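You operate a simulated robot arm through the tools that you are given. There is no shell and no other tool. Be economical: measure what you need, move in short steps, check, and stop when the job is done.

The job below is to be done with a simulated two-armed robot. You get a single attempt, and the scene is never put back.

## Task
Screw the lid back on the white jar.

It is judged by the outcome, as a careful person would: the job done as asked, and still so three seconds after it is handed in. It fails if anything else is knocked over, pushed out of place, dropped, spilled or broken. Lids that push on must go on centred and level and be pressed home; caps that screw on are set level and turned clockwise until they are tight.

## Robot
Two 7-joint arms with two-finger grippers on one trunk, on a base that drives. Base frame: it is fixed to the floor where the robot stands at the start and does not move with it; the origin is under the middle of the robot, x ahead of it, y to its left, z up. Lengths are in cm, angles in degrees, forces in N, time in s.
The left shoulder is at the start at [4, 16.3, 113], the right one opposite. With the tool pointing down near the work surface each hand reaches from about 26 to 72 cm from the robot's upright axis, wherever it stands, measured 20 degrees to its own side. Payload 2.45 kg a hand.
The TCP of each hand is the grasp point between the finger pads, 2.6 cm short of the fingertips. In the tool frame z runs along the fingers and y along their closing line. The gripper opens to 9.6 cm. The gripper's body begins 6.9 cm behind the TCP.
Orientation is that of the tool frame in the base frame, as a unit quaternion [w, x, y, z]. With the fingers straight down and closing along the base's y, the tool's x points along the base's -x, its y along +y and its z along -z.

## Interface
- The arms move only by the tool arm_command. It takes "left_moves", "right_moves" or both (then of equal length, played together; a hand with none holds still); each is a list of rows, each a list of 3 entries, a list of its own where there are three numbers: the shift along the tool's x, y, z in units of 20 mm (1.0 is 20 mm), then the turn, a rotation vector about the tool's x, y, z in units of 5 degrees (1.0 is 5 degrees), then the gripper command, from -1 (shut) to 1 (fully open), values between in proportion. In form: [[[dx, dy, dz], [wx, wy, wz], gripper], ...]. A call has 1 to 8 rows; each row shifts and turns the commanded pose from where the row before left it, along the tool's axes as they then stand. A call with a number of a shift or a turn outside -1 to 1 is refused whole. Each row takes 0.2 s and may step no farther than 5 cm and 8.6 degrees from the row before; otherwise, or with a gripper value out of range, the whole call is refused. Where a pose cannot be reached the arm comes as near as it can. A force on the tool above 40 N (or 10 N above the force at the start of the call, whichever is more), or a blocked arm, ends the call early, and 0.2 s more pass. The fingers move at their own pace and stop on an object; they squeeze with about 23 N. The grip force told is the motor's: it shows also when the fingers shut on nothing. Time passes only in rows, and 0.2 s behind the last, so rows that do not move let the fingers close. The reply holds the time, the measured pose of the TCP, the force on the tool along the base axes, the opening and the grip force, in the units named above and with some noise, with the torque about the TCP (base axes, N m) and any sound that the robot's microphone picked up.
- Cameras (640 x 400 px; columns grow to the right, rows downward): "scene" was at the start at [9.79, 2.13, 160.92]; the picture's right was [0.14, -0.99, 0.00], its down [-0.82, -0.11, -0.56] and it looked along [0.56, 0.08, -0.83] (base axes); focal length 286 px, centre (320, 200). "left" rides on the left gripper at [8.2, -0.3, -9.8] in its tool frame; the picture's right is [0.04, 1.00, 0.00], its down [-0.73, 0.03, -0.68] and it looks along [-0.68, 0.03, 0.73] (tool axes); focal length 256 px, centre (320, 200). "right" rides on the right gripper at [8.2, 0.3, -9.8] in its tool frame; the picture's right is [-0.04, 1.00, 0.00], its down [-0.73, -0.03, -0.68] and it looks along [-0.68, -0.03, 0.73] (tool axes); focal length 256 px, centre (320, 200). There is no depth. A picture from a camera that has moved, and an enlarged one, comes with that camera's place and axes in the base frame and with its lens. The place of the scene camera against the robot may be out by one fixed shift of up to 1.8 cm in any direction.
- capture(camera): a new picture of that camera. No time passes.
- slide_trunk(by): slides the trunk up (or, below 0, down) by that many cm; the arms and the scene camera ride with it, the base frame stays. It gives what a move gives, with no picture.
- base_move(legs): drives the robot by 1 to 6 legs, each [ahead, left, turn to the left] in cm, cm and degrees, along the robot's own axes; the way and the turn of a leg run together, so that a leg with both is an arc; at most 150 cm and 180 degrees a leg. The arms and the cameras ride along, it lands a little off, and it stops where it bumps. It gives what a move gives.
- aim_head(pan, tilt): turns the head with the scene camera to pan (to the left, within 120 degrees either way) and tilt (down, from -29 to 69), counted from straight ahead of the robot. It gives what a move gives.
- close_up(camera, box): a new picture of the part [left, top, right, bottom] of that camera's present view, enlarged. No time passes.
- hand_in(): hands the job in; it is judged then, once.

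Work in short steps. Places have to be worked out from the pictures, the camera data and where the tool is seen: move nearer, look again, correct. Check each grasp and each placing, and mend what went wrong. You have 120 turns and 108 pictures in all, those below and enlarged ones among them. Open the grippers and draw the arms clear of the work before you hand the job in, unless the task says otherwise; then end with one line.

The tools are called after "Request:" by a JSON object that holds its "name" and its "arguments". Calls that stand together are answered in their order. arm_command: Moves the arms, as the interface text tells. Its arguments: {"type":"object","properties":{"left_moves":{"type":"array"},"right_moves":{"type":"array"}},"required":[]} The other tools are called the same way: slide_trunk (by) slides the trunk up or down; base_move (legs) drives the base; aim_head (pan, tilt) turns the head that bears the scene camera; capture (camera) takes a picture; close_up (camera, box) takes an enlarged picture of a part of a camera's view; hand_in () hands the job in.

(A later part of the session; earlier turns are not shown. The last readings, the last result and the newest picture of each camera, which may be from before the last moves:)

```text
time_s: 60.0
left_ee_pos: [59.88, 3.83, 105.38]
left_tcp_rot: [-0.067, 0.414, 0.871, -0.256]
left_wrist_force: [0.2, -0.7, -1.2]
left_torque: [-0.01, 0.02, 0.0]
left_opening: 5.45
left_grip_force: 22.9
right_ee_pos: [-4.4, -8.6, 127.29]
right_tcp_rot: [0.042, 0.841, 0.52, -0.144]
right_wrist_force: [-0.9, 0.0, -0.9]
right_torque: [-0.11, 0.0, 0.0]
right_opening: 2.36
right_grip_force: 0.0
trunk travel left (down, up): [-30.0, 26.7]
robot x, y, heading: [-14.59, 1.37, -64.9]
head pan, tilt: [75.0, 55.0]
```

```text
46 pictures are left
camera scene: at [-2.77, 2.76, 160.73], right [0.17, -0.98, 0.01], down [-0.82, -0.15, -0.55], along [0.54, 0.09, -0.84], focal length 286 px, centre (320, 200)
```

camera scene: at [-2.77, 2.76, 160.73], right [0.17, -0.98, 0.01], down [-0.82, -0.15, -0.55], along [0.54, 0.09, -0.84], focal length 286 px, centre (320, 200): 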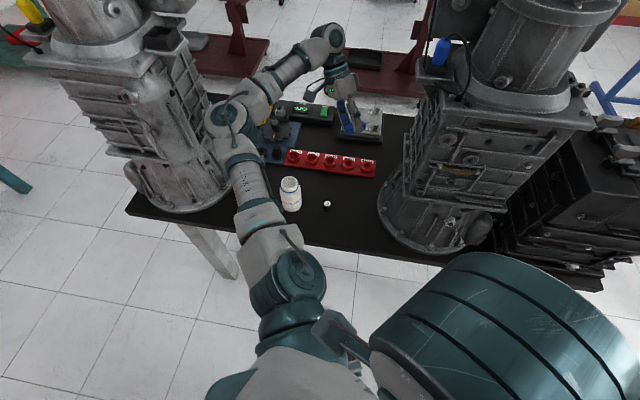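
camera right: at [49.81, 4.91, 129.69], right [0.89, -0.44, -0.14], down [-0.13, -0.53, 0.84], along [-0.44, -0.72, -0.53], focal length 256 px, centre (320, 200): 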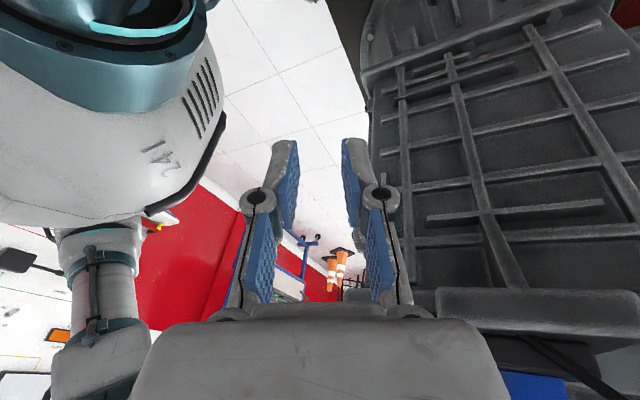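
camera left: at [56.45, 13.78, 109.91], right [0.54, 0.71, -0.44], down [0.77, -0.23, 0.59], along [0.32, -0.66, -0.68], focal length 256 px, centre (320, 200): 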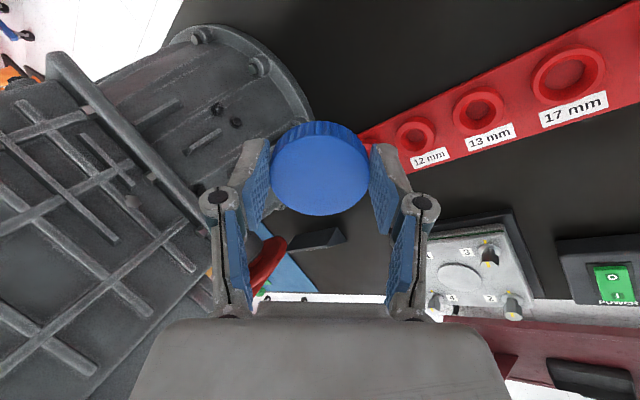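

Clear. Back another 6 cm, then I level the left tool out here in the open.

Request:
{"name": "base_move", "arguments": {"legs": [[-2.5, -5.4, 0]]}}

Request:
{"name": "arm_command", "arguments": {"left_moves": [[[0, 0, 0], [-0.99, 0.16, 0], -1], [[0, 0, 0], [-0.99, 0.16, 0], -1], [[0, 0, 0], [-0.99, 0.16, 0], -1], [[0, 0, 0], [-0.99, 0.16, 0], -1], [[0, 0, 0], [-0.99, 0.16, 0], -1], [[0, 0, 0], [-0.99, 0.16, 0], -1]]}}

Request:
{"name": "base_move", "arguments": {"legs": [[0, 0, 20]]}}

Request:
{"name": "capture", "arguments": {"camera": "scene"}}

```text
time_s: 60.9
left_ee_pos: [54.62, 4.29, 105.24]
left_tcp_rot: [-0.068, 0.415, 0.871, -0.256]
left_wrist_force: [-1.2, -1.4, 0.1]
left_torque: [0.08, -0.07, 0.01]
left_opening: 5.44
left_grip_force: 23.4
right_ee_pos: [-9.48, -8.23, 127.39]
right_tcp_rot: [0.041, 0.841, 0.52, -0.145]
right_wrist_force: [-0.9, -0.6, -0.7]
right_torque: [-0.05, -0.1, 0.06]
right_opening: 2.4
right_grip_force: 0.1
trunk travel left (down, up): [-30.0, 26.7]
robot x, y, heading: [-20.13, 2.04, -65.0]
head pan, tilt: [75.0, 55.0]
```

```text
time_s: 62.5
left_ee_pos: [51.43, 2.99, 107.46]
left_tcp_rot: [0.015, 0.429, 0.903, 0.004]
left_wrist_force: [-0.6, -0.2, 0.0]
left_torque: [-0.01, -0.01, 0.02]
left_opening: 5.44
left_grip_force: 22.8
right_ee_pos: [-13.49, -9.7, 127.64]
right_tcp_rot: [0.046, 0.843, 0.52, -0.131]
right_wrist_force: [-0.1, 0.1, -0.3]
right_torque: [-0.01, 0.02, 0.0]
right_opening: 2.4
right_grip_force: 0.0
trunk travel left (down, up): [-30.0, 26.7]
robot x, y, heading: [-20.12, 1.26, -65.0]
head pan, tilt: [75.0, 55.0]
stopped in row 6 (left hand): the arm was blocked; the commanded pose is now the measured one
```

```text
time_s: 64.0
left_ee_pos: [44.66, 25.82, 108.58]
left_tcp_rot: [0.02, 0.267, 0.963, 0.014]
left_wrist_force: [0.1, -0.6, 0.0]
left_torque: [0.03, 0.02, -0.01]
left_opening: 5.42
left_grip_force: 22.5
right_ee_pos: [-11.89, -8.62, 127.56]
right_tcp_rot: [0.067, 0.742, 0.658, -0.112]
right_wrist_force: [0.9, 0.1, 1.3]
right_torque: [0.05, 0.02, -0.02]
right_opening: 2.39
right_grip_force: 0.1
trunk travel left (down, up): [-30.0, 26.7]
robot x, y, heading: [-20.59, 1.24, -45.2]
head pan, tilt: [75.0, 55.0]
```

```text
45 pictures are left
camera scene: at [-13.95, 2.58, 161.09], right [0.5, -0.87, 0.0], down [-0.71, -0.41, -0.58], along [0.5, 0.29, -0.81], focal length 286 px, centre (320, 200)
```

scene: 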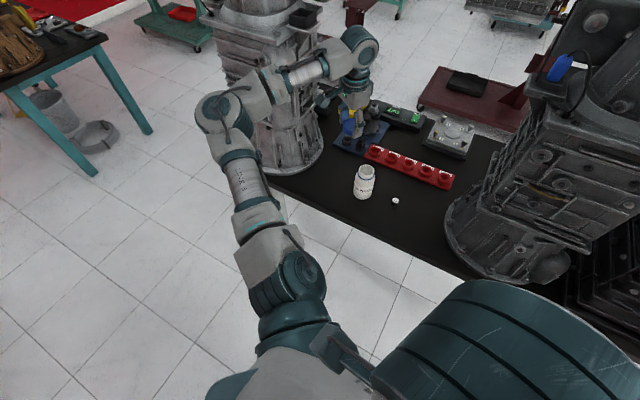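

I'm out in the open, with the lid held nearly level and everything on the table undisturbed. Next I look at the right arm's posture, since I need that hand to hold the jar.

Request:
{"name": "aim_head", "arguments": {"pan": 5, "tilt": 45}}

Request:
{"name": "capture", "arguments": {"camera": "scene"}}

Request:
{"name": "capture", "arguments": {"camera": "left"}}

```text
time_s: 65.4
left_ee_pos: [46.56, 27.83, 107.11]
left_tcp_rot: [0.013, 0.266, 0.964, 0.005]
left_wrist_force: [-0.4, 0.6, -1.0]
left_torque: [-0.01, 0.02, -0.01]
left_opening: 5.44
left_grip_force: 23.3
right_ee_pos: [-9.84, -6.31, 127.58]
right_tcp_rot: [0.069, 0.739, 0.658, -0.124]
right_wrist_force: [-0.5, 0.3, -0.3]
right_torque: [-0.1, 0.01, 0.02]
right_opening: 2.37
right_grip_force: 0.1
trunk travel left (down, up): [-30.0, 26.7]
robot x, y, heading: [-20.68, 1.08, -44.7]
head pan, tilt: [5.0, 45.0]
```

```text
44 pictures are left
camera scene: at [-11.15, -3.32, 162.33], right [-0.64, -0.77, 0.01], down [-0.55, 0.45, -0.7], along [0.53, -0.46, -0.71], focal length 286 px, centre (320, 200)
```

scene: 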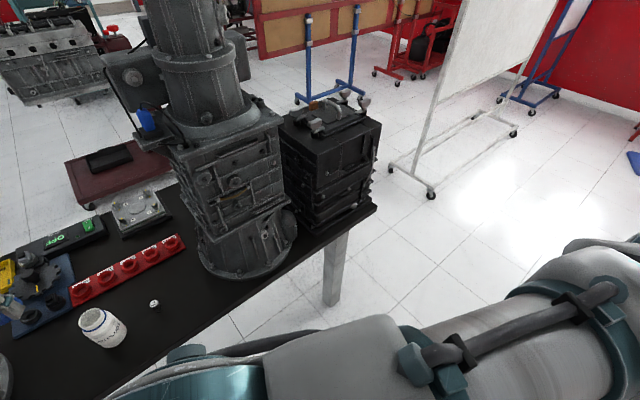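

```text
43 pictures are left
camera left: at [39.13, 31.62, 116.68], right [0.48, 0.88, 0.02], down [0.62, -0.35, 0.7], along [0.62, -0.32, -0.72], focal length 256 px, centre (320, 200)
```

left: 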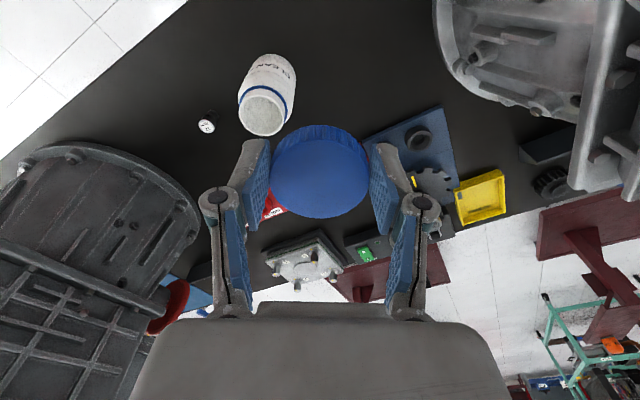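

The display still reads OFF, and the jar and plug are unmoved. I bring the right hand forward, away from the head and into free space.

Request:
{"name": "arm_command", "arguments": {"right_moves": [[[-0.6, 0.79, 0.12], [0, 0, 0], -0.5], [[-0.6, 0.79, 0.12], [0, 0, 0], -0.5], [[-0.6, 0.79, 0.12], [0, 0, 0], -0.5], [[-0.6, 0.79, 0.12], [0, 0, 0], -0.5], [[-0.6, 0.79, 0.12], [0, 0, 0], -0.5], [[-0.6, 0.79, 0.12], [0, 0, 0], -0.5], [[-0.6, 0.79, 0.12], [0, 0, 0], -0.5], [[-0.6, 0.79, 0.12], [0, 0, 0], -0.5]]}}

Request:
{"name": "capture", "arguments": {"camera": "scene"}}

```text
time_s: 67.2
left_ee_pos: [46.45, 27.55, 107.1]
left_tcp_rot: [0.015, 0.266, 0.964, 0.006]
left_wrist_force: [-0.2, 1.4, 0.1]
left_torque: [0.01, 0.01, 0.01]
left_opening: 5.45
left_grip_force: 23.4
right_ee_pos: [1.48, -17.66, 127.83]
right_tcp_rot: [0.069, 0.739, 0.659, -0.122]
right_wrist_force: [0.2, 0.6, -0.1]
right_torque: [-0.04, -0.01, 0.01]
right_opening: 2.4
right_grip_force: 0.0
trunk travel left (down, up): [-30.0, 26.7]
robot x, y, heading: [-20.23, 1.53, -44.8]
head pan, tilt: [5.0, 45.0]
```

```text
42 pictures are left
camera scene: at [-11.22, -3.65, 162.32], right [-0.64, -0.77, 0.01], down [-0.55, 0.45, -0.7], along [0.53, -0.46, -0.71], focal length 286 px, centre (320, 200)
```

scene: 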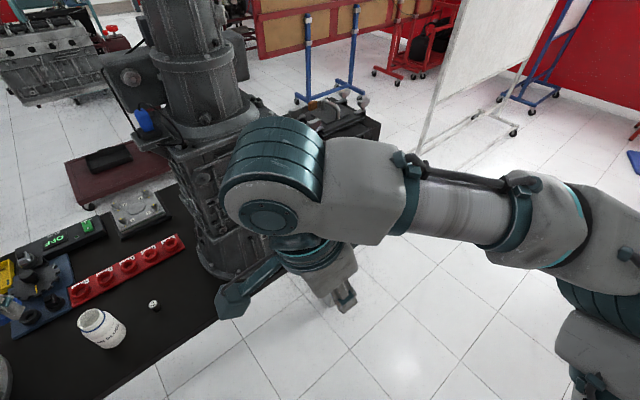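

The right arm is back in a natural posture. Before turning the base, I bring the left hand around in front of the robot at a safe height.

Request:
{"name": "arm_command", "arguments": {"left_moves": [[[-0.19, -0.98, 0], [0, 0, 0], -1], [[-0.19, -0.98, 0], [0, 0, 0], -1], [[-0.19, -0.98, 0], [0, 0, 0], -1], [[-0.19, -0.98, 0], [0, 0, 0], -1], [[-0.19, -0.98, 0], [0, 0, 0], -1], [[-0.19, -0.98, 0], [0, 0, 0], -1], [[-0.19, -0.98, 0], [0, 0, 0], -1], [[-0.19, -0.98, 0], [0, 0, 0], -1]]}}

Request:
{"name": "arm_command", "arguments": {"left_moves": [[[-0.19, -0.98, 0], [0, 0, 0], -1], [[-0.19, -0.98, 0], [0, 0, 0], -1], [[-0.19, -0.98, 0], [0, 0, 0], -1], [[-0.19, -0.98, 0], [0, 0, 0], -1], [[-0.19, -0.98, 0], [0, 0, 0], -1], [[-0.19, -0.98, 0], [0, 0, 0], -1], [[-0.19, -0.98, 0], [0, 0, 0], -1], [[-0.19, -0.98, 0], [0, 0, 0], -1]]}}

Request:
{"name": "base_move", "arguments": {"legs": [[0, 0, 25]]}}

Request:
{"name": "capture", "arguments": {"camera": "scene"}}

```text
time_s: 69.0
left_ee_pos: [40.86, 12.57, 107.21]
left_tcp_rot: [0.015, 0.266, 0.964, 0.006]
left_wrist_force: [0.4, -0.2, -1.1]
left_torque: [0.01, 0.0, 0.01]
left_opening: 5.44
left_grip_force: 23.2
right_ee_pos: [1.24, -17.73, 127.65]
right_tcp_rot: [0.069, 0.739, 0.659, -0.12]
right_wrist_force: [-0.2, 0.9, 0.5]
right_torque: [-0.09, 0.03, -0.02]
right_opening: 2.4
right_grip_force: 0.1
trunk travel left (down, up): [-30.0, 26.7]
robot x, y, heading: [-20.59, 1.71, -44.7]
head pan, tilt: [5.0, 45.0]
```

```text
time_s: 70.8
left_ee_pos: [35.32, -2.91, 106.78]
left_tcp_rot: [0.015, 0.266, 0.964, 0.008]
left_wrist_force: [0.7, 0.8, -0.8]
left_torque: [-0.04, 0.03, 0.02]
left_opening: 5.46
left_grip_force: 23.1
right_ee_pos: [1.04, -18.25, 127.73]
right_tcp_rot: [0.068, 0.74, 0.658, -0.12]
right_wrist_force: [-0.2, 0.8, 0.4]
right_torque: [-0.08, 0.04, -0.03]
right_opening: 2.4
right_grip_force: 0.1
trunk travel left (down, up): [-30.0, 26.7]
robot x, y, heading: [-20.76, 1.29, -45.0]
head pan, tilt: [5.0, 45.0]
```

```text
time_s: 72.5
left_ee_pos: [31.6, 20.1, 107.22]
left_tcp_rot: [0.015, 0.057, 0.998, 0.013]
left_wrist_force: [-0.5, -0.2, 0.6]
left_torque: [-0.01, 0.03, -0.04]
left_opening: 5.43
left_grip_force: 22.5
right_ee_pos: [6.71, -8.15, 127.69]
right_tcp_rot: [0.092, 0.584, 0.8, -0.1]
right_wrist_force: [0.1, -0.1, 0.4]
right_torque: [-0.02, -0.01, 0.0]
right_opening: 2.4
right_grip_force: 0.0
trunk travel left (down, up): [-30.0, 26.7]
robot x, y, heading: [-20.74, 1.38, -20.1]
head pan, tilt: [5.0, 45.0]
```

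```text
41 pictures are left
camera scene: at [-10.49, -0.96, 162.35], right [-0.27, -0.96, 0.0], down [-0.68, 0.19, -0.7], along [0.68, -0.19, -0.71], focal length 286 px, centre (320, 200)
```

scene: 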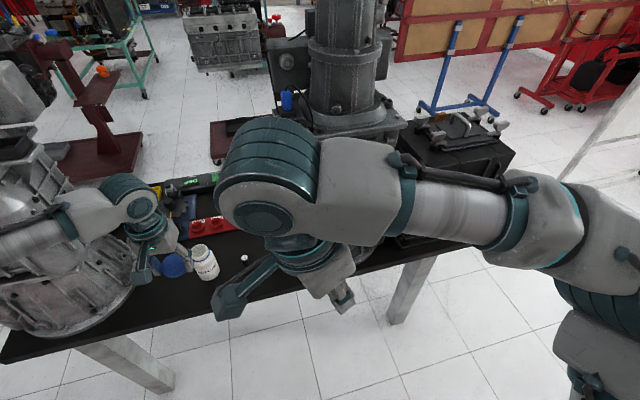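

All clear. I shift the base left and then ahead to the working position, about (-6, 13), where both arms can meet at the jar.

Request:
{"name": "base_move", "arguments": {"legs": [[0, 14, 0], [8, 1, 0]]}}

Request:
{"name": "aim_head", "arguments": {"pan": 20, "tilt": 58}}

Request:
{"name": "capture", "arguments": {"camera": "scene"}}

```text
time_s: 74.5
left_ee_pos: [43.87, 31.03, 107.39]
left_tcp_rot: [0.015, 0.054, 0.998, 0.016]
left_wrist_force: [-0.1, 0.9, -0.3]
left_torque: [0.02, 0.01, -0.03]
left_opening: 5.43
left_grip_force: 23.3
right_ee_pos: [18.89, 2.6, 127.84]
right_tcp_rot: [0.092, 0.582, 0.802, -0.097]
right_wrist_force: [0.7, 0.1, -0.6]
right_torque: [0.01, 0.0, -0.02]
right_opening: 2.4
right_grip_force: 0.0
trunk travel left (down, up): [-30.0, 26.7]
robot x, y, heading: [-8.17, 12.72, -20.3]
head pan, tilt: [5.0, 45.0]
```

```text
time_s: 75.3
left_ee_pos: [44.57, 32.67, 106.64]
left_tcp_rot: [0.012, 0.056, 0.998, 0.011]
left_wrist_force: [0.5, 0.5, -2.0]
left_torque: [0.02, 0.04, 0.0]
left_opening: 5.45
left_grip_force: 22.7
right_ee_pos: [19.84, 4.67, 127.5]
right_tcp_rot: [0.093, 0.583, 0.801, -0.104]
right_wrist_force: [-0.1, 2.0, -1.4]
right_torque: [-0.11, -0.06, 0.02]
right_opening: 2.41
right_grip_force: 0.0
trunk travel left (down, up): [-30.0, 26.7]
robot x, y, heading: [-7.98, 13.43, -20.4]
head pan, tilt: [20.0, 58.0]
```

```text
40 pictures are left
camera scene: at [4.32, 19.17, 160.22], right [-0.01, -1.0, 0.04], down [-0.86, -0.01, -0.51], along [0.51, -0.04, -0.86], focal length 286 px, centre (320, 200)
```

scene: 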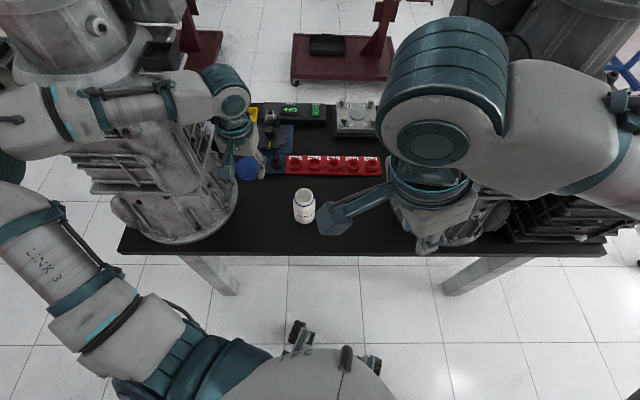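

The left forearm is brushing the front of the left gearbox, and I see a slight lean. I bring the left hand right, toward the jar, to clear it.

Request:
{"name": "arm_command", "arguments": {"left_moves": [[[-0.1, -0.99, 0], [0, 0, 0], -1], [[-0.1, -0.99, 0], [0, 0, 0], -1], [[-0.1, -0.99, 0], [0, 0, 0], -1], [[-0.1, -0.99, 0], [0, 0, 0], -1], [[-0.1, -0.99, 0], [0, 0, 0], -1], [[-0.1, -0.99, 0], [0, 0, 0], -1]]}}

Request:
{"name": "capture", "arguments": {"camera": "scene"}}

Request:
{"name": "capture", "arguments": {"camera": "left"}}

```text
time_s: 76.9
left_ee_pos: [43.75, 21.71, 106.82]
left_tcp_rot: [0.015, 0.051, 0.999, 0.003]
left_wrist_force: [0.7, 1.5, 0.3]
left_torque: [-0.09, 0.04, 0.04]
left_opening: 5.44
left_grip_force: 23.7
right_ee_pos: [19.08, 5.68, 127.95]
right_tcp_rot: [0.099, 0.579, 0.802, -0.107]
right_wrist_force: [-1.0, 1.1, -0.8]
right_torque: [-0.16, -0.06, 0.06]
right_opening: 2.4
right_grip_force: 0.0
trunk travel left (down, up): [-30.0, 26.7]
robot x, y, heading: [-8.52, 12.57, -19.9]
head pan, tilt: [20.0, 58.0]
stopped in row 6 (left hand): the arm was blocked; the commanded pose is now the measured one
```

```text
39 pictures are left
camera scene: at [1.63, 14.31, 160.6], right [0.0, -1.0, 0.01], down [-0.85, -0.01, -0.52], along [0.52, -0.01, -0.85], focal length 286 px, centre (320, 200)
```

scene: 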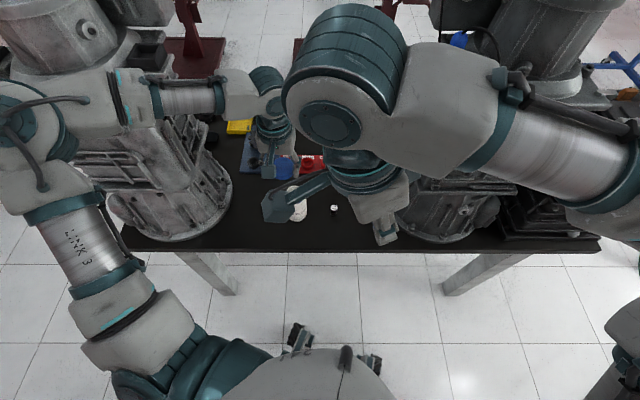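

```text
38 pictures are left
camera left: at [35.25, 22.07, 116.37], right [0.06, 1.0, 0.01], down [0.71, -0.05, 0.7], along [0.7, -0.04, -0.71], focal length 256 px, centre (320, 200)
```

left: 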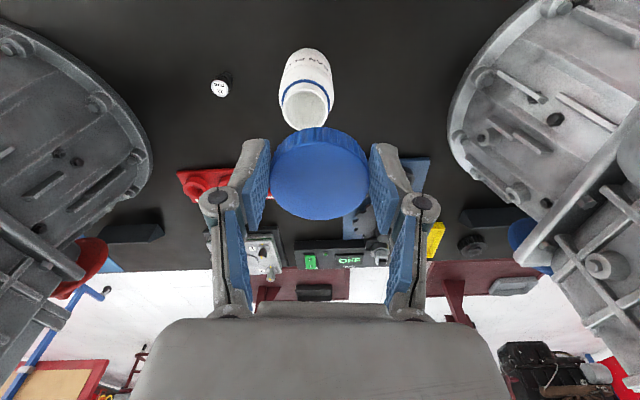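

The left elbow touches the front of the left gearbox. Backing the base 5 cm lets the arm extend further and clears it.

Request:
{"name": "base_move", "arguments": {"legs": [[-5, -2.5, 0]]}}

Request:
{"name": "arm_command", "arguments": {"left_moves": [[[-0.99, -0.05, 0], [0, 0, 0], -1], [[-0.99, -0.05, 0], [0, 0, 0], -1], [[-0.99, -0.05, 0], [0, 0, 0], -1]]}}

Request:
{"name": "capture", "arguments": {"camera": "scene"}}

Request:
{"name": "capture", "arguments": {"camera": "left"}}

```text
time_s: 77.8
left_ee_pos: [39.16, 22.21, 106.34]
left_tcp_rot: [0.011, 0.05, 0.999, 0.001]
left_wrist_force: [0.6, 1.2, -0.7]
left_torque: [-0.04, 0.03, 0.01]
left_opening: 5.47
left_grip_force: 22.9
right_ee_pos: [14.75, 6.11, 127.71]
right_tcp_rot: [0.097, 0.578, 0.802, -0.111]
right_wrist_force: [-0.6, 1.2, -0.8]
right_torque: [-0.11, -0.08, 0.02]
right_opening: 2.39
right_grip_force: 0.1
trunk travel left (down, up): [-30.0, 26.7]
robot x, y, heading: [-13.37, 12.19, -19.9]
head pan, tilt: [20.0, 58.0]
```

```text
time_s: 78.6
left_ee_pos: [42.93, 19.64, 107.75]
left_tcp_rot: [0.019, 0.05, 0.999, 0.008]
left_wrist_force: [-0.1, -0.5, 0.7]
left_torque: [0.06, -0.05, -0.01]
left_opening: 5.44
left_grip_force: 22.9
right_ee_pos: [12.26, 4.14, 128.07]
right_tcp_rot: [0.101, 0.581, 0.802, -0.099]
right_wrist_force: [-0.6, 0.6, 0.7]
right_torque: [0.0, -0.08, 0.04]
right_opening: 2.4
right_grip_force: 0.1
trunk travel left (down, up): [-30.0, 26.7]
robot x, y, heading: [-13.56, 12.44, -19.8]
head pan, tilt: [20.0, 58.0]
```

```text
37 pictures are left
camera scene: at [-5.87, 8.87, 160.64], right [0.0, -1.0, -0.02], down [-0.84, 0.01, -0.54], along [0.54, 0.02, -0.84], focal length 286 px, centre (320, 200)
```

scene: 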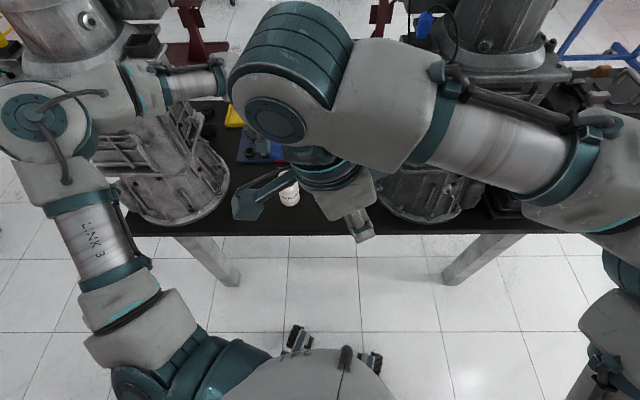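

```text
36 pictures are left
camera left: at [34.5, 19.82, 117.15], right [0.06, 1.0, 0.02], down [0.7, -0.05, 0.71], along [0.71, -0.03, -0.71], focal length 256 px, centre (320, 200)
```

left: 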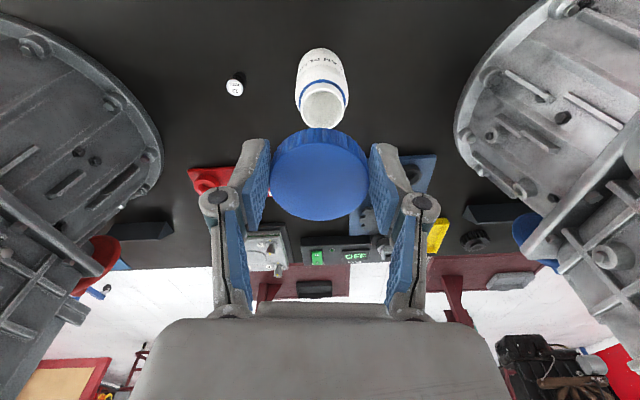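

The left elbow is still too near the gearbox. Facing straight ahead (heading 0) will carry it back and away, so I back off a little and turn left 20°.

Request:
{"name": "base_move", "arguments": {"legs": [[-5, -2, 0], [0, 0, 20]]}}

Request:
{"name": "arm_command", "arguments": {"left_moves": [[[0, -1, 0], [0, 0, 0], -1], [[0, -1, 0], [0, 0, 0], -1], [[0, -1, 0], [0, 0, 0], -1], [[0, -1, 0], [0, 0, 0], -1], [[0, -1, 0], [0, 0, 0], -1], [[0, -1, 0], [0, 0, 0], -1], [[0, -1, 0], [0, 0, 0], -1], [[0, -1, 0], [0, 0, 0], -1]]}}

Request:
{"name": "aim_head", "arguments": {"pan": 5, "tilt": 55}}

Request:
{"name": "capture", "arguments": {"camera": "scene"}}

```text
time_s: 80.6
left_ee_pos: [32.13, 43.34, 106.69]
left_tcp_rot: [0.015, -0.127, 0.992, -0.007]
left_wrist_force: [0.6, 2.3, 0.0]
left_torque: [-0.18, 0.0, 0.02]
left_opening: 5.43
left_grip_force: 23.1
right_ee_pos: [8.42, 19.12, 127.96]
right_tcp_rot: [0.125, 0.431, 0.888, -0.099]
right_wrist_force: [-1.5, -1.1, -1.2]
right_torque: [-0.01, -0.14, 0.04]
right_opening: 2.4
right_grip_force: 0.1
trunk travel left (down, up): [-30.0, 26.7]
robot x, y, heading: [-18.79, 12.75, 0.2]
head pan, tilt: [20.0, 58.0]
```

```text
time_s: 82.6
left_ee_pos: [33.92, 35.28, 105.39]
left_tcp_rot: [0.014, -0.132, 0.991, -0.024]
left_wrist_force: [-0.4, 2.8, 1.0]
left_torque: [-0.32, 0.05, 0.0]
left_opening: 5.43
left_grip_force: 23.2
left hand out of reach, approached as far as the arm can: row 7, 8
right_ee_pos: [7.96, 24.53, 127.67]
right_tcp_rot: [0.134, 0.428, 0.887, -0.113]
right_wrist_force: [-1.7, 1.4, -0.9]
right_torque: [-0.2, -0.17, 0.01]
right_opening: 2.41
right_grip_force: 0.0
trunk travel left (down, up): [-30.0, 26.7]
robot x, y, heading: [-18.58, 14.39, -0.0]
head pan, tilt: [20.0, 58.0]
stopped in row 8 (left hand): the arm was blocked; the commanded pose is now the measured one
```

```text
time_s: 83.4
left_ee_pos: [33.75, 34.53, 105.7]
left_tcp_rot: [0.014, -0.131, 0.991, -0.02]
left_wrist_force: [0.4, 1.2, -0.4]
left_torque: [-0.13, 0.05, 0.01]
left_opening: 5.45
left_grip_force: 23.5
right_ee_pos: [7.81, 23.68, 127.67]
right_tcp_rot: [0.133, 0.429, 0.887, -0.11]
right_wrist_force: [-1.8, -0.1, -2.1]
right_torque: [-0.09, -0.16, 0.07]
right_opening: 2.39
right_grip_force: 0.0
trunk travel left (down, up): [-30.0, 26.7]
robot x, y, heading: [-18.77, 14.55, 0.2]
head pan, tilt: [5.0, 55.0]
```

```text
35 pictures are left
camera scene: at [-8.9, 18.62, 160.98], right [0.09, -1.0, 0.02], down [-0.82, -0.08, -0.57], along [0.57, 0.04, -0.82], focal length 286 px, centre (320, 200)
```

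scene: 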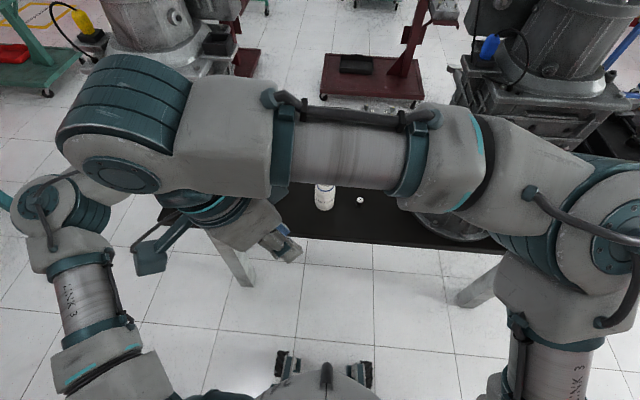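

The right arm lies across in front and is blocking the left forearm; they're touching each other. I move the right hand well to the right.

Request:
{"name": "arm_command", "arguments": {"right_moves": [[[-0.7, -0.61, 0.31], [0, 0, 0], -0.5], [[-0.7, -0.61, 0.31], [0, 0, 0], -0.5], [[-0.7, -0.61, 0.31], [0, 0, 0], -0.5], [[-0.7, -0.61, 0.31], [0, 0, 0], -0.5], [[-0.7, -0.61, 0.31], [0, 0, 0], -0.5], [[-0.7, -0.61, 0.31], [0, 0, 0], -0.5], [[-0.7, -0.61, 0.31], [0, 0, 0], -0.5], [[-0.7, -0.61, 0.31], [0, 0, 0], -0.5]]}}

Request:
{"name": "arm_command", "arguments": {"right_moves": [[[-0.4, -0.4, 0.8], [0, 0, 0], -0.5], [[-0.4, -0.4, 0.8], [0, 0, 0], -0.5], [[-0.4, -0.4, 0.8], [0, 0, 0], -0.5], [[-0.4, -0.4, 0.8], [0, 0, 0], -0.5], [[-0.4, -0.4, 0.8], [0, 0, 0], -0.5], [[-0.4, -0.4, 0.8], [0, 0, 0], -0.5], [[-0.4, -0.4, 0.8], [0, 0, 0], -0.5], [[-0.4, -0.4, 0.8], [0, 0, 0], -0.5]]}}

Request:
{"name": "capture", "arguments": {"camera": "scene"}}

```text
time_s: 85.4
left_ee_pos: [33.62, 36.58, 105.52]
left_tcp_rot: [0.015, -0.134, 0.99, -0.028]
left_wrist_force: [0.2, 1.6, 0.3]
left_torque: [-0.12, 0.04, 0.0]
left_opening: 5.45
left_grip_force: 22.8
right_ee_pos: [7.36, 10.29, 127.6]
right_tcp_rot: [0.137, 0.426, 0.887, -0.114]
right_wrist_force: [-1.2, 0.7, -1.2]
right_torque: [-0.11, -0.09, 0.02]
right_opening: 2.39
right_grip_force: 0.1
trunk travel left (down, up): [-30.0, 26.7]
robot x, y, heading: [-18.5, 15.26, -0.1]
head pan, tilt: [5.0, 55.0]
stopped in row 8 (right hand): the arm was blocked; the commanded pose is now the measured one
```

```text
time_s: 87.4
left_ee_pos: [33.15, 30.43, 106.92]
left_tcp_rot: [0.021, -0.13, 0.991, 0.0]
left_wrist_force: [0.0, -1.6, 1.1]
left_torque: [0.15, -0.06, 0.01]
left_opening: 5.45
left_grip_force: 22.8
right_ee_pos: [7.43, -9.09, 117.36]
right_tcp_rot: [0.127, 0.432, 0.889, -0.09]
right_wrist_force: [-0.4, -1.0, 0.3]
right_torque: [0.04, 0.03, -0.03]
right_opening: 2.44
right_grip_force: 0.1
trunk travel left (down, up): [-30.0, 26.7]
robot x, y, heading: [-18.81, 14.53, 0.1]
head pan, tilt: [5.0, 55.0]
stopped in row 8 (right hand): the arm was blocked; the commanded pose is now the measured one
```

```text
34 pictures are left
camera scene: at [-8.76, 15.44, 161.01], right [0.09, -1.0, -0.01], down [-0.82, -0.07, -0.57], along [0.57, 0.06, -0.82], focal length 286 px, centre (320, 200)
```

scene: 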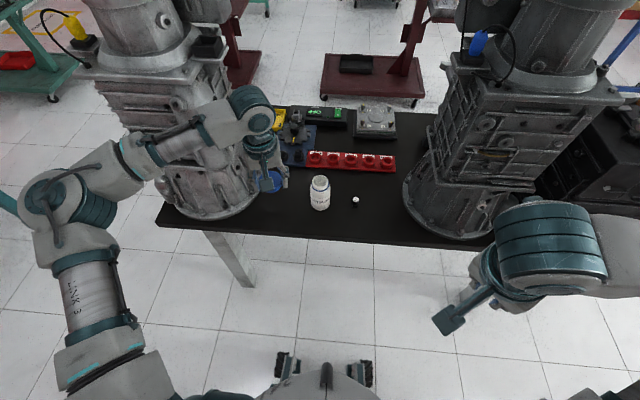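

Now both arms are separated and clear. I move the left hand in line with the jar and drive 8 cm ahead.

Request:
{"name": "arm_command", "arguments": {"left_moves": [[[0.26, -0.96, 0], [0, 0, 0], -1], [[0.26, -0.96, 0], [0, 0, 0], -1], [[0.26, -0.96, 0], [0, 0, 0], -1], [[0.26, -0.96, 0], [0, 0, 0], -1], [[0.26, -0.96, 0], [0, 0, 0], -1]]}}

Request:
{"name": "base_move", "arguments": {"legs": [[8, 0, 0]]}}

Request:
{"name": "capture", "arguments": {"camera": "left"}}

Request:
{"name": "capture", "arguments": {"camera": "scene"}}

```text
time_s: 88.6
left_ee_pos: [33.18, 28.23, 106.41]
left_tcp_rot: [0.02, -0.134, 0.991, -0.006]
left_wrist_force: [-0.4, -0.5, 0.0]
left_torque: [0.04, -0.03, 0.02]
left_opening: 5.42
left_grip_force: 23.2
left hand out of reach, approached as far as the arm can: row 3, 4, 5
right_ee_pos: [7.59, -7.44, 117.78]
right_tcp_rot: [0.129, 0.43, 0.888, -0.096]
right_wrist_force: [0.0, -0.3, -0.7]
right_torque: [0.0, 0.01, 0.01]
right_opening: 2.42
right_grip_force: 0.1
trunk travel left (down, up): [-30.0, 26.7]
robot x, y, heading: [-18.25, 14.87, 0.1]
head pan, tilt: [5.0, 55.0]
```

```text
time_s: 89.7
left_ee_pos: [41.3, 32.47, 105.93]
left_tcp_rot: [0.016, -0.137, 0.99, -0.023]
left_wrist_force: [0.7, 1.3, 0.1]
left_torque: [-0.16, 0.06, 0.03]
left_opening: 5.45
left_grip_force: 23.5
right_ee_pos: [15.61, -2.91, 118.5]
right_tcp_rot: [0.138, 0.425, 0.888, -0.109]
right_wrist_force: [0.3, 0.6, 0.3]
right_torque: [0.0, 0.01, 0.04]
right_opening: 2.41
right_grip_force: 0.1
trunk travel left (down, up): [-30.0, 26.7]
robot x, y, heading: [-10.54, 15.97, 0.1]
head pan, tilt: [5.0, 55.0]
```

```text
33 pictures are left
camera left: at [33.1, 30.3, 115.59], right [-0.31, 0.95, -0.05], down [0.67, 0.25, 0.7], along [0.67, 0.18, -0.72], focal length 256 px, centre (320, 200)
```

left: 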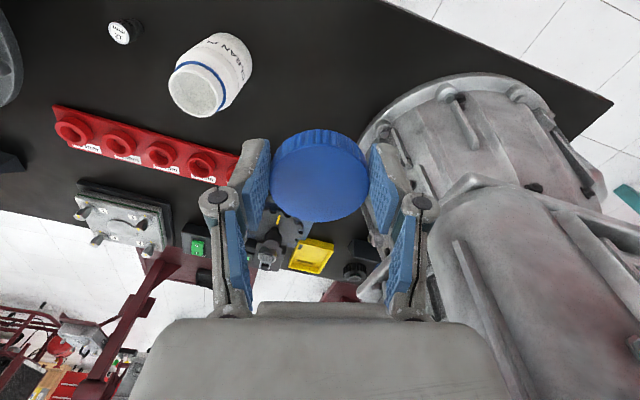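

```text
32 pictures are left
camera scene: at [-0.92, 19.98, 161.01], right [0.09, -1.0, 0.02], down [-0.82, -0.08, -0.57], along [0.57, 0.04, -0.82], focal length 286 px, centre (320, 200)
```

scene: 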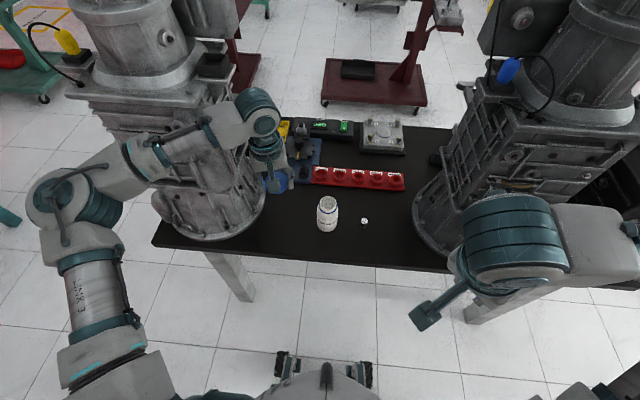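

The left arm seems to be at a joint limit when moving right at this place. I shift the whole base right instead, so the hand comes over the jar.

Request:
{"name": "base_move", "arguments": {"legs": [[0, -12.5, 0], [4, 0, 0]]}}

Request:
{"name": "capture", "arguments": {"camera": "left"}}

Request:
{"name": "capture", "arguments": {"camera": "scene"}}

```text
time_s: 91.4
left_ee_pos: [44.78, 13.83, 107.23]
left_tcp_rot: [0.025, -0.132, 0.991, 0.002]
left_wrist_force: [-1.3, -3.1, -0.8]
left_torque: [0.25, -0.08, 0.01]
left_opening: 5.43
left_grip_force: 22.9
right_ee_pos: [18.85, -21.91, 117.59]
right_tcp_rot: [0.13, 0.432, 0.888, -0.085]
right_wrist_force: [0.2, -0.5, 0.8]
right_torque: [0.1, -0.03, 0.02]
right_opening: 2.39
right_grip_force: 0.0
trunk travel left (down, up): [-30.0, 26.7]
robot x, y, heading: [-6.19, 2.78, -0.2]
head pan, tilt: [5.0, 55.0]
```

```text
31 pictures are left
camera left: at [36.5, 11.21, 116.5], right [-0.3, 0.95, 0.0], down [0.67, 0.21, 0.71], along [0.68, 0.21, -0.7], focal length 256 px, centre (320, 200)
```

left: 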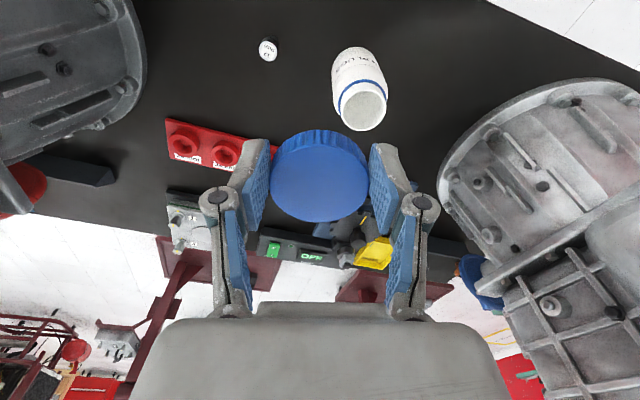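

```text
30 pictures are left
camera scene: at [2.4, -2.88, 160.92], right [0.08, -1.0, -0.04], down [-0.81, -0.04, -0.58], along [0.58, 0.08, -0.81], focal length 286 px, centre (320, 200)
```

scene: 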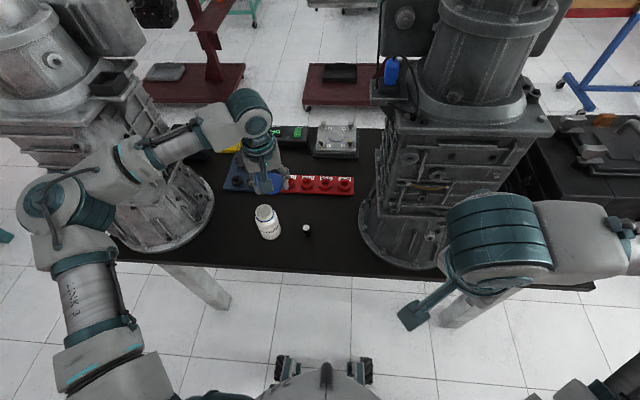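

The upper body is swaying after the drive. I let it settle and read the pose again.

Request:
{"name": "arm_command", "arguments": {"left_moves": [[[0, 0, 0], [0, 0, 0], -1], [[0, 0, 0], [0, 0, 0], -1], [[0, 0, 0], [0, 0, 0], -1], [[0, 0, 0], [0, 0, 0], -1], [[0, 0, 0], [0, 0, 0], -1], [[0, 0, 0], [0, 0, 0], -1], [[0, 0, 0], [0, 0, 0], -1], [[0, 0, 0], [0, 0, 0], -1]]}}

Request:
{"name": "capture", "arguments": {"camera": "left"}}

```text
time_s: 93.4
left_ee_pos: [44.47, 22.61, 105.74]
left_tcp_rot: [0.019, -0.137, 0.99, -0.039]
left_wrist_force: [0.9, 1.5, -0.7]
left_torque: [-0.18, 0.0, 0.01]
left_opening: 5.44
left_grip_force: 22.7
right_ee_pos: [18.74, -12.63, 119.18]
right_tcp_rot: [0.148, 0.426, 0.884, -0.122]
right_wrist_force: [-1.1, 1.0, 0.3]
right_torque: [-0.1, -0.09, 0.0]
right_opening: 2.41
right_grip_force: 0.1
trunk travel left (down, up): [-30.0, 26.7]
robot x, y, heading: [-6.67, 2.57, -0.1]
head pan, tilt: [5.0, 55.0]
stopped in row 8 (left hand): the arm was blocked; the commanded pose is now the measured one
```

```text
29 pictures are left
camera left: at [36.31, 20.73, 115.48], right [-0.31, 0.95, -0.08], down [0.67, 0.28, 0.69], along [0.68, 0.16, -0.72], focal length 256 px, centre (320, 200)
```

left: 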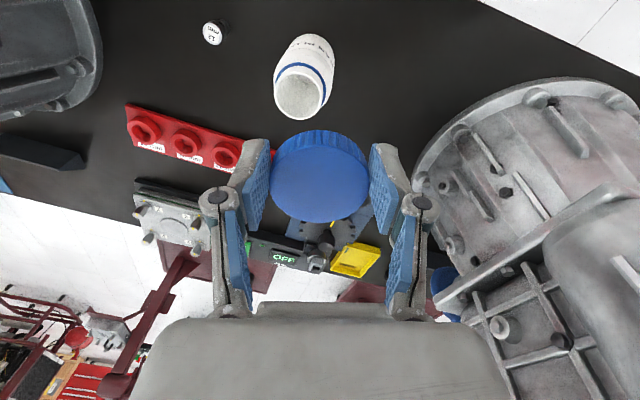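

The sway is large (about ±4 cm) and seems to be a slow roll. I wait it out with hold-still commands.

Request:
{"name": "arm_command", "arguments": {"left_moves": [[[0, 0, 0], [0, 0, 0], -1], [[0, 0, 0], [0, 0, 0], -1]]}}

Request:
{"name": "arm_command", "arguments": {"left_moves": [[[0, 0, 0], [0, 0, 0], -1], [[0, 0, 0], [0, 0, 0], -1]]}}

Request:
{"name": "arm_command", "arguments": {"left_moves": [[[0, 0, 0], [0, 0, 0], -1], [[0, 0, 0], [0, 0, 0], -1], [[0, 0, 0], [0, 0, 0], -1]]}}

Request:
{"name": "aim_head", "arguments": {"pan": -60, "tilt": 50}}

Request:
{"name": "aim_head", "arguments": {"pan": 10, "tilt": 58}}

```text
time_s: 94.2
left_ee_pos: [44.3, 20.1, 106.32]
left_tcp_rot: [0.021, -0.132, 0.99, -0.034]
left_wrist_force: [-0.4, 0.9, -0.2]
left_torque: [-0.11, -0.04, 0.02]
left_opening: 5.44
left_grip_force: 23.6
right_ee_pos: [18.59, -15.13, 119.1]
right_tcp_rot: [0.145, 0.43, 0.884, -0.117]
right_wrist_force: [-0.1, 1.2, -0.5]
right_torque: [-0.1, -0.02, 0.01]
right_opening: 2.4
right_grip_force: 0.0
trunk travel left (down, up): [-30.0, 26.7]
robot x, y, heading: [-6.19, 1.1, 0.4]
head pan, tilt: [5.0, 55.0]
stopped in row 2 (left hand): the arm was blocked; the commanded pose is now the measured one
```

```text
time_s: 95.0
left_ee_pos: [44.06, 17.06, 106.75]
left_tcp_rot: [0.024, -0.128, 0.991, -0.026]
left_wrist_force: [-0.1, 0.9, 0.4]
left_torque: [-0.01, 0.01, 0.0]
left_opening: 5.4
left_grip_force: 22.9
right_ee_pos: [18.24, -18.36, 118.93]
right_tcp_rot: [0.142, 0.432, 0.884, -0.109]
right_wrist_force: [0.0, 0.9, 0.0]
right_torque: [-0.04, 0.01, -0.02]
right_opening: 2.41
right_grip_force: 0.1
trunk travel left (down, up): [-30.0, 26.7]
robot x, y, heading: [-6.24, -0.04, 0.3]
head pan, tilt: [5.0, 55.0]
stopped in row 2 (left hand): the arm was blocked; the commanded pose is now the measured one
```

```text
time_s: 95.8
left_ee_pos: [44.19, 15.19, 107.07]
left_tcp_rot: [0.026, -0.126, 0.992, -0.019]
left_wrist_force: [0.2, -1.0, 0.3]
left_torque: [0.08, -0.03, -0.01]
left_opening: 5.41
left_grip_force: 23.3
right_ee_pos: [18.24, -20.09, 118.72]
right_tcp_rot: [0.138, 0.434, 0.884, -0.103]
right_wrist_force: [0.2, -0.9, 0.3]
right_torque: [0.03, 0.05, -0.04]
right_opening: 2.4
right_grip_force: 0.1
trunk travel left (down, up): [-30.0, 26.7]
robot x, y, heading: [-6.26, -0.47, 0.1]
head pan, tilt: [5.0, 55.0]
```

```text
time_s: 97.2
left_ee_pos: [44.18, 18.93, 106.47]
left_tcp_rot: [0.023, -0.13, 0.991, -0.034]
left_wrist_force: [0.3, -0.3, 0.5]
left_torque: [-0.05, 0.01, -0.01]
left_opening: 5.42
left_grip_force: 22.9
right_ee_pos: [18.36, -15.98, 119.11]
right_tcp_rot: [0.146, 0.431, 0.883, -0.118]
right_wrist_force: [-0.2, 0.1, 0.6]
right_torque: [0.0, -0.04, 0.01]
right_opening: 2.39
right_grip_force: 0.0
trunk travel left (down, up): [-30.0, 26.7]
robot x, y, heading: [-6.45, 0.28, 0.5]
head pan, tilt: [-60.0, 50.0]
```

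```text
time_s: 98.6
left_ee_pos: [44.2, 17.57, 106.69]
left_tcp_rot: [0.024, -0.13, 0.991, -0.028]
left_wrist_force: [-0.1, 0.8, -0.2]
left_torque: [-0.02, 0.01, 0.03]
left_opening: 5.43
left_grip_force: 22.9
right_ee_pos: [18.28, -17.71, 118.87]
right_tcp_rot: [0.141, 0.433, 0.883, -0.111]
right_wrist_force: [-0.1, 0.6, -0.7]
right_torque: [0.0, -0.02, 0.03]
right_opening: 2.39
right_grip_force: 0.0
trunk travel left (down, up): [-30.0, 26.7]
robot x, y, heading: [-6.65, -0.16, 0.4]
head pan, tilt: [10.0, 58.0]
```

It's damping: 15, 19, now 17.6. I wait a bit more.

Request:
{"name": "arm_command", "arguments": {"left_moves": [[[0, 0, 0], [0, 0, 0], -1], [[0, 0, 0], [0, 0, 0], -1], [[0, 0, 0], [0, 0, 0], -1], [[0, 0, 0], [0, 0, 0], -1], [[0, 0, 0], [0, 0, 0], -1], [[0, 0, 0], [0, 0, 0], -1], [[0, 0, 0], [0, 0, 0], -1], [[0, 0, 0], [0, 0, 0], -1]]}}

Request:
{"name": "arm_command", "arguments": {"left_moves": [[[0, 0, 0], [0, 0, 0], -1], [[0, 0, 0], [0, 0, 0], -1], [[0, 0, 0], [0, 0, 0], -1], [[0, 0, 0], [0, 0, 0], -1], [[0, 0, 0], [0, 0, 0], -1], [[0, 0, 0], [0, 0, 0], -1], [[0, 0, 0], [0, 0, 0], -1], [[0, 0, 0], [0, 0, 0], -1]]}}

Request:
{"name": "capture", "arguments": {"camera": "scene"}}

Request:
{"name": "capture", "arguments": {"camera": "left"}}

```text
time_s: 100.4
left_ee_pos: [44.14, 18.25, 106.51]
left_tcp_rot: [0.024, -0.129, 0.991, -0.03]
left_wrist_force: [0.3, 1.2, -0.1]
left_torque: [-0.01, -0.01, -0.01]
left_opening: 5.41
left_grip_force: 23.4
right_ee_pos: [18.31, -16.89, 119.09]
right_tcp_rot: [0.143, 0.433, 0.883, -0.113]
right_wrist_force: [0.9, -0.5, -0.6]
right_torque: [-0.02, 0.0, 0.01]
right_opening: 2.37
right_grip_force: 0.1
trunk travel left (down, up): [-30.0, 26.7]
robot x, y, heading: [-6.48, 0.42, -0.1]
head pan, tilt: [10.0, 58.0]
```

```text
time_s: 102.2
left_ee_pos: [44.08, 18.97, 106.61]
left_tcp_rot: [0.023, -0.13, 0.991, -0.033]
left_wrist_force: [0.6, 0.0, 0.2]
left_torque: [-0.04, 0.02, 0.01]
left_opening: 5.39
left_grip_force: 23.5
right_ee_pos: [18.38, -16.22, 119.04]
right_tcp_rot: [0.144, 0.432, 0.883, -0.116]
right_wrist_force: [-0.1, 0.8, 0.0]
right_torque: [-0.06, 0.01, -0.02]
right_opening: 2.4
right_grip_force: 0.1
trunk travel left (down, up): [-30.0, 26.7]
robot x, y, heading: [-6.32, 0.49, 0.2]
head pan, tilt: [10.0, 58.0]
```

```text
28 pictures are left
camera scene: at [3.02, 1.94, 160.64], right [0.17, -0.98, 0.0], down [-0.84, -0.15, -0.53], along [0.52, 0.1, -0.85], focal length 286 px, centre (320, 200)
```

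scene: 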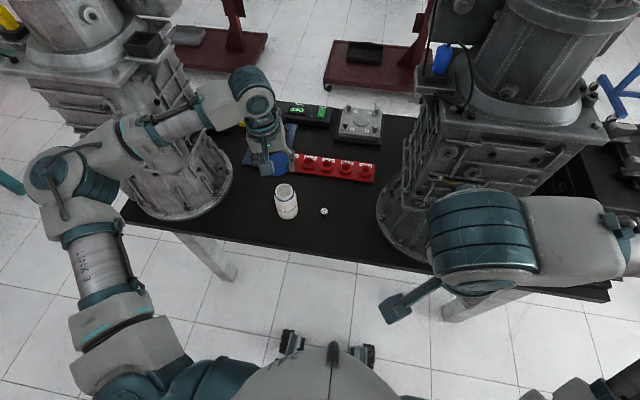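

```text
27 pictures are left
camera left: at [35.78, 16.91, 115.99], right [-0.29, 0.95, -0.07], down [0.66, 0.26, 0.7], along [0.69, 0.16, -0.71], focal length 256 px, centre (320, 200)
```

left: 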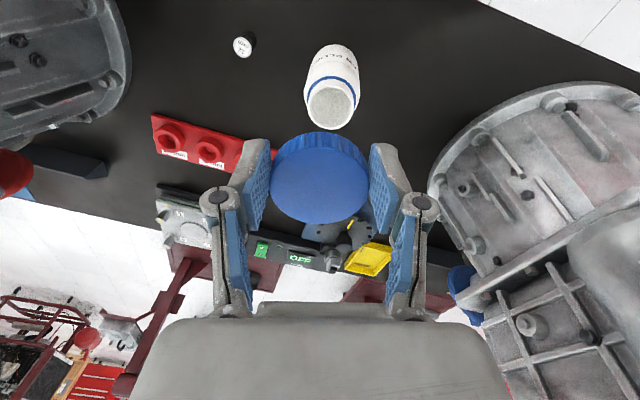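

The sway has settled. The jar's mouth measures (47.5–47.9, 20.0). I level the tool and wind it counter-clockwise first, to gain turning range for screwing.

Request:
{"name": "arm_command", "arguments": {"left_moves": [[[0, 0, 0], [-0.81, 0.42, 0], -1], [[0, 0, 0], [0, 0, -1], -1], [[0, 0, 0], [0, 0, -1], -1], [[0, 0, 0], [0, 0, -1], -1], [[0, 0, 0], [0, 0, -1], -1], [[0, 0, 0], [0, 0, -1], -1], [[0, 0, 0], [0, 0, -1], -1], [[0, 0, 0], [0, 0, -1], -1]]}}

Request:
{"name": "arm_command", "arguments": {"left_moves": [[[0, 0, 0], [0, 0, -1], -1], [[0, 0, 0], [0, 0, -1], -1], [[0, 0, 0], [0, 0, -1], -1], [[0, 0, 0], [0, 0, -1], -1], [[0, 0, 0], [0, 0, -1], -1], [[0, 0, 0], [0, 0, 0], -1]]}}

```text
time_s: 104.0
left_ee_pos: [44.03, 19.55, 106.57]
left_tcp_rot: [-0.001, -0.424, 0.906, -0.003]
left_wrist_force: [0.2, 0.8, -0.2]
left_torque: [-0.14, 0.03, 0.03]
left_opening: 5.4
left_grip_force: 22.9
right_ee_pos: [18.21, -15.35, 119.18]
right_tcp_rot: [0.145, 0.431, 0.883, -0.118]
right_wrist_force: [-0.3, 0.9, -0.3]
right_torque: [-0.05, -0.04, 0.0]
right_opening: 2.38
right_grip_force: 0.1
trunk travel left (down, up): [-30.0, 26.7]
robot x, y, heading: [-6.5, 0.46, 0.1]
head pan, tilt: [10.0, 58.0]
```

```text
time_s: 105.6
left_ee_pos: [43.73, 13.36, 107.39]
left_tcp_rot: [0.013, -0.605, 0.796, 0.013]
left_wrist_force: [-0.7, -0.9, 0.9]
left_torque: [0.03, 0.01, -0.02]
left_opening: 5.4
left_grip_force: 22.2
right_ee_pos: [17.88, -22.02, 118.59]
right_tcp_rot: [0.138, 0.437, 0.884, -0.097]
right_wrist_force: [0.4, -0.1, 0.3]
right_torque: [0.01, 0.02, -0.01]
right_opening: 2.39
right_grip_force: 0.1
trunk travel left (down, up): [-30.0, 26.7]
robot x, y, heading: [-6.64, -0.75, 0.0]
head pan, tilt: [10.0, 58.0]
stopped in row 6 (left hand): the arm was blocked; the commanded pose is now the measured one
```

The body swayed again during the second half of the wind-up. I hold still to let it settle.

Request:
{"name": "aim_head", "arguments": {"pan": -60, "tilt": 50}}

Request:
{"name": "aim_head", "arguments": {"pan": 10, "tilt": 58}}

Request:
{"name": "aim_head", "arguments": {"pan": -60, "tilt": 50}}

Request:
{"name": "aim_head", "arguments": {"pan": 14, "tilt": 60}}

Request:
{"name": "capture", "arguments": {"camera": "scene"}}

```text
time_s: 107.0
left_ee_pos: [43.89, 16.68, 106.94]
left_tcp_rot: [0.003, -0.61, 0.792, 0.002]
left_wrist_force: [0.0, 1.6, 0.2]
left_torque: [-0.14, 0.04, 0.0]
left_opening: 5.4
left_grip_force: 22.9
right_ee_pos: [18.07, -18.9, 119.01]
right_tcp_rot: [0.143, 0.435, 0.882, -0.109]
right_wrist_force: [0.0, -0.1, 0.6]
right_torque: [0.0, -0.01, 0.03]
right_opening: 2.44
right_grip_force: 0.0
trunk travel left (down, up): [-30.0, 26.7]
robot x, y, heading: [-6.33, -0.94, 0.3]
head pan, tilt: [-60.0, 50.0]
```

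```text
time_s: 108.4
left_ee_pos: [43.74, 16.41, 106.88]
left_tcp_rot: [0.005, -0.605, 0.796, 0.003]
left_wrist_force: [0.1, 0.4, -0.9]
left_torque: [-0.04, 0.04, 0.02]
left_opening: 5.39
left_grip_force: 22.5
right_ee_pos: [18.03, -18.46, 118.9]
right_tcp_rot: [0.143, 0.434, 0.883, -0.11]
right_wrist_force: [0.7, 0.9, -0.2]
right_torque: [0.0, -0.02, 0.0]
right_opening: 2.39
right_grip_force: 0.1
trunk travel left (down, up): [-30.0, 26.7]
robot x, y, heading: [-6.29, -0.72, 0.2]
head pan, tilt: [10.0, 58.0]
```

```text
time_s: 109.8
left_ee_pos: [43.77, 13.14, 107.28]
left_tcp_rot: [0.013, -0.605, 0.796, 0.011]
left_wrist_force: [-0.2, -1.3, -0.7]
left_torque: [0.1, 0.01, -0.02]
left_opening: 5.39
left_grip_force: 22.4
right_ee_pos: [17.94, -22.01, 118.57]
right_tcp_rot: [0.138, 0.437, 0.884, -0.098]
right_wrist_force: [-0.1, -0.7, 0.1]
right_torque: [-0.01, 0.02, -0.02]
right_opening: 2.38
right_grip_force: 0.1
trunk travel left (down, up): [-30.0, 26.7]
robot x, y, heading: [-6.45, -1.11, -0.3]
head pan, tilt: [-60.0, 50.0]
```

```text
time_s: 111.2
left_ee_pos: [43.7, 18.72, 106.63]
left_tcp_rot: [0.0, -0.606, 0.796, -0.003]
left_wrist_force: [-0.3, 1.4, -1.0]
left_torque: [-0.1, 0.01, 0.0]
left_opening: 5.37
left_grip_force: 23.0
right_ee_pos: [18.09, -16.34, 119.26]
right_tcp_rot: [0.147, 0.432, 0.882, -0.117]
right_wrist_force: [-0.1, 1.4, -0.1]
right_torque: [-0.13, 0.01, -0.04]
right_opening: 2.4
right_grip_force: 0.1
trunk travel left (down, up): [-30.0, 26.7]
robot x, y, heading: [-6.55, -0.36, 0.0]
head pan, tilt: [14.0, 60.0]
```

```text
26 pictures are left
camera scene: at [2.67, 6.11, 160.31], right [0.24, -0.97, 0.02], down [-0.84, -0.22, -0.49], along [0.48, 0.1, -0.87], focal length 286 px, centre (320, 200)
```

scene: 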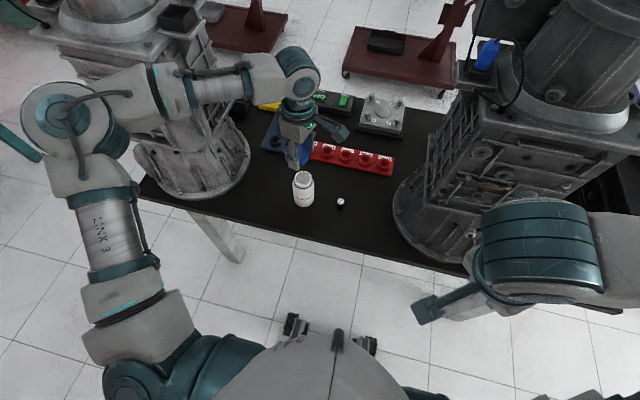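

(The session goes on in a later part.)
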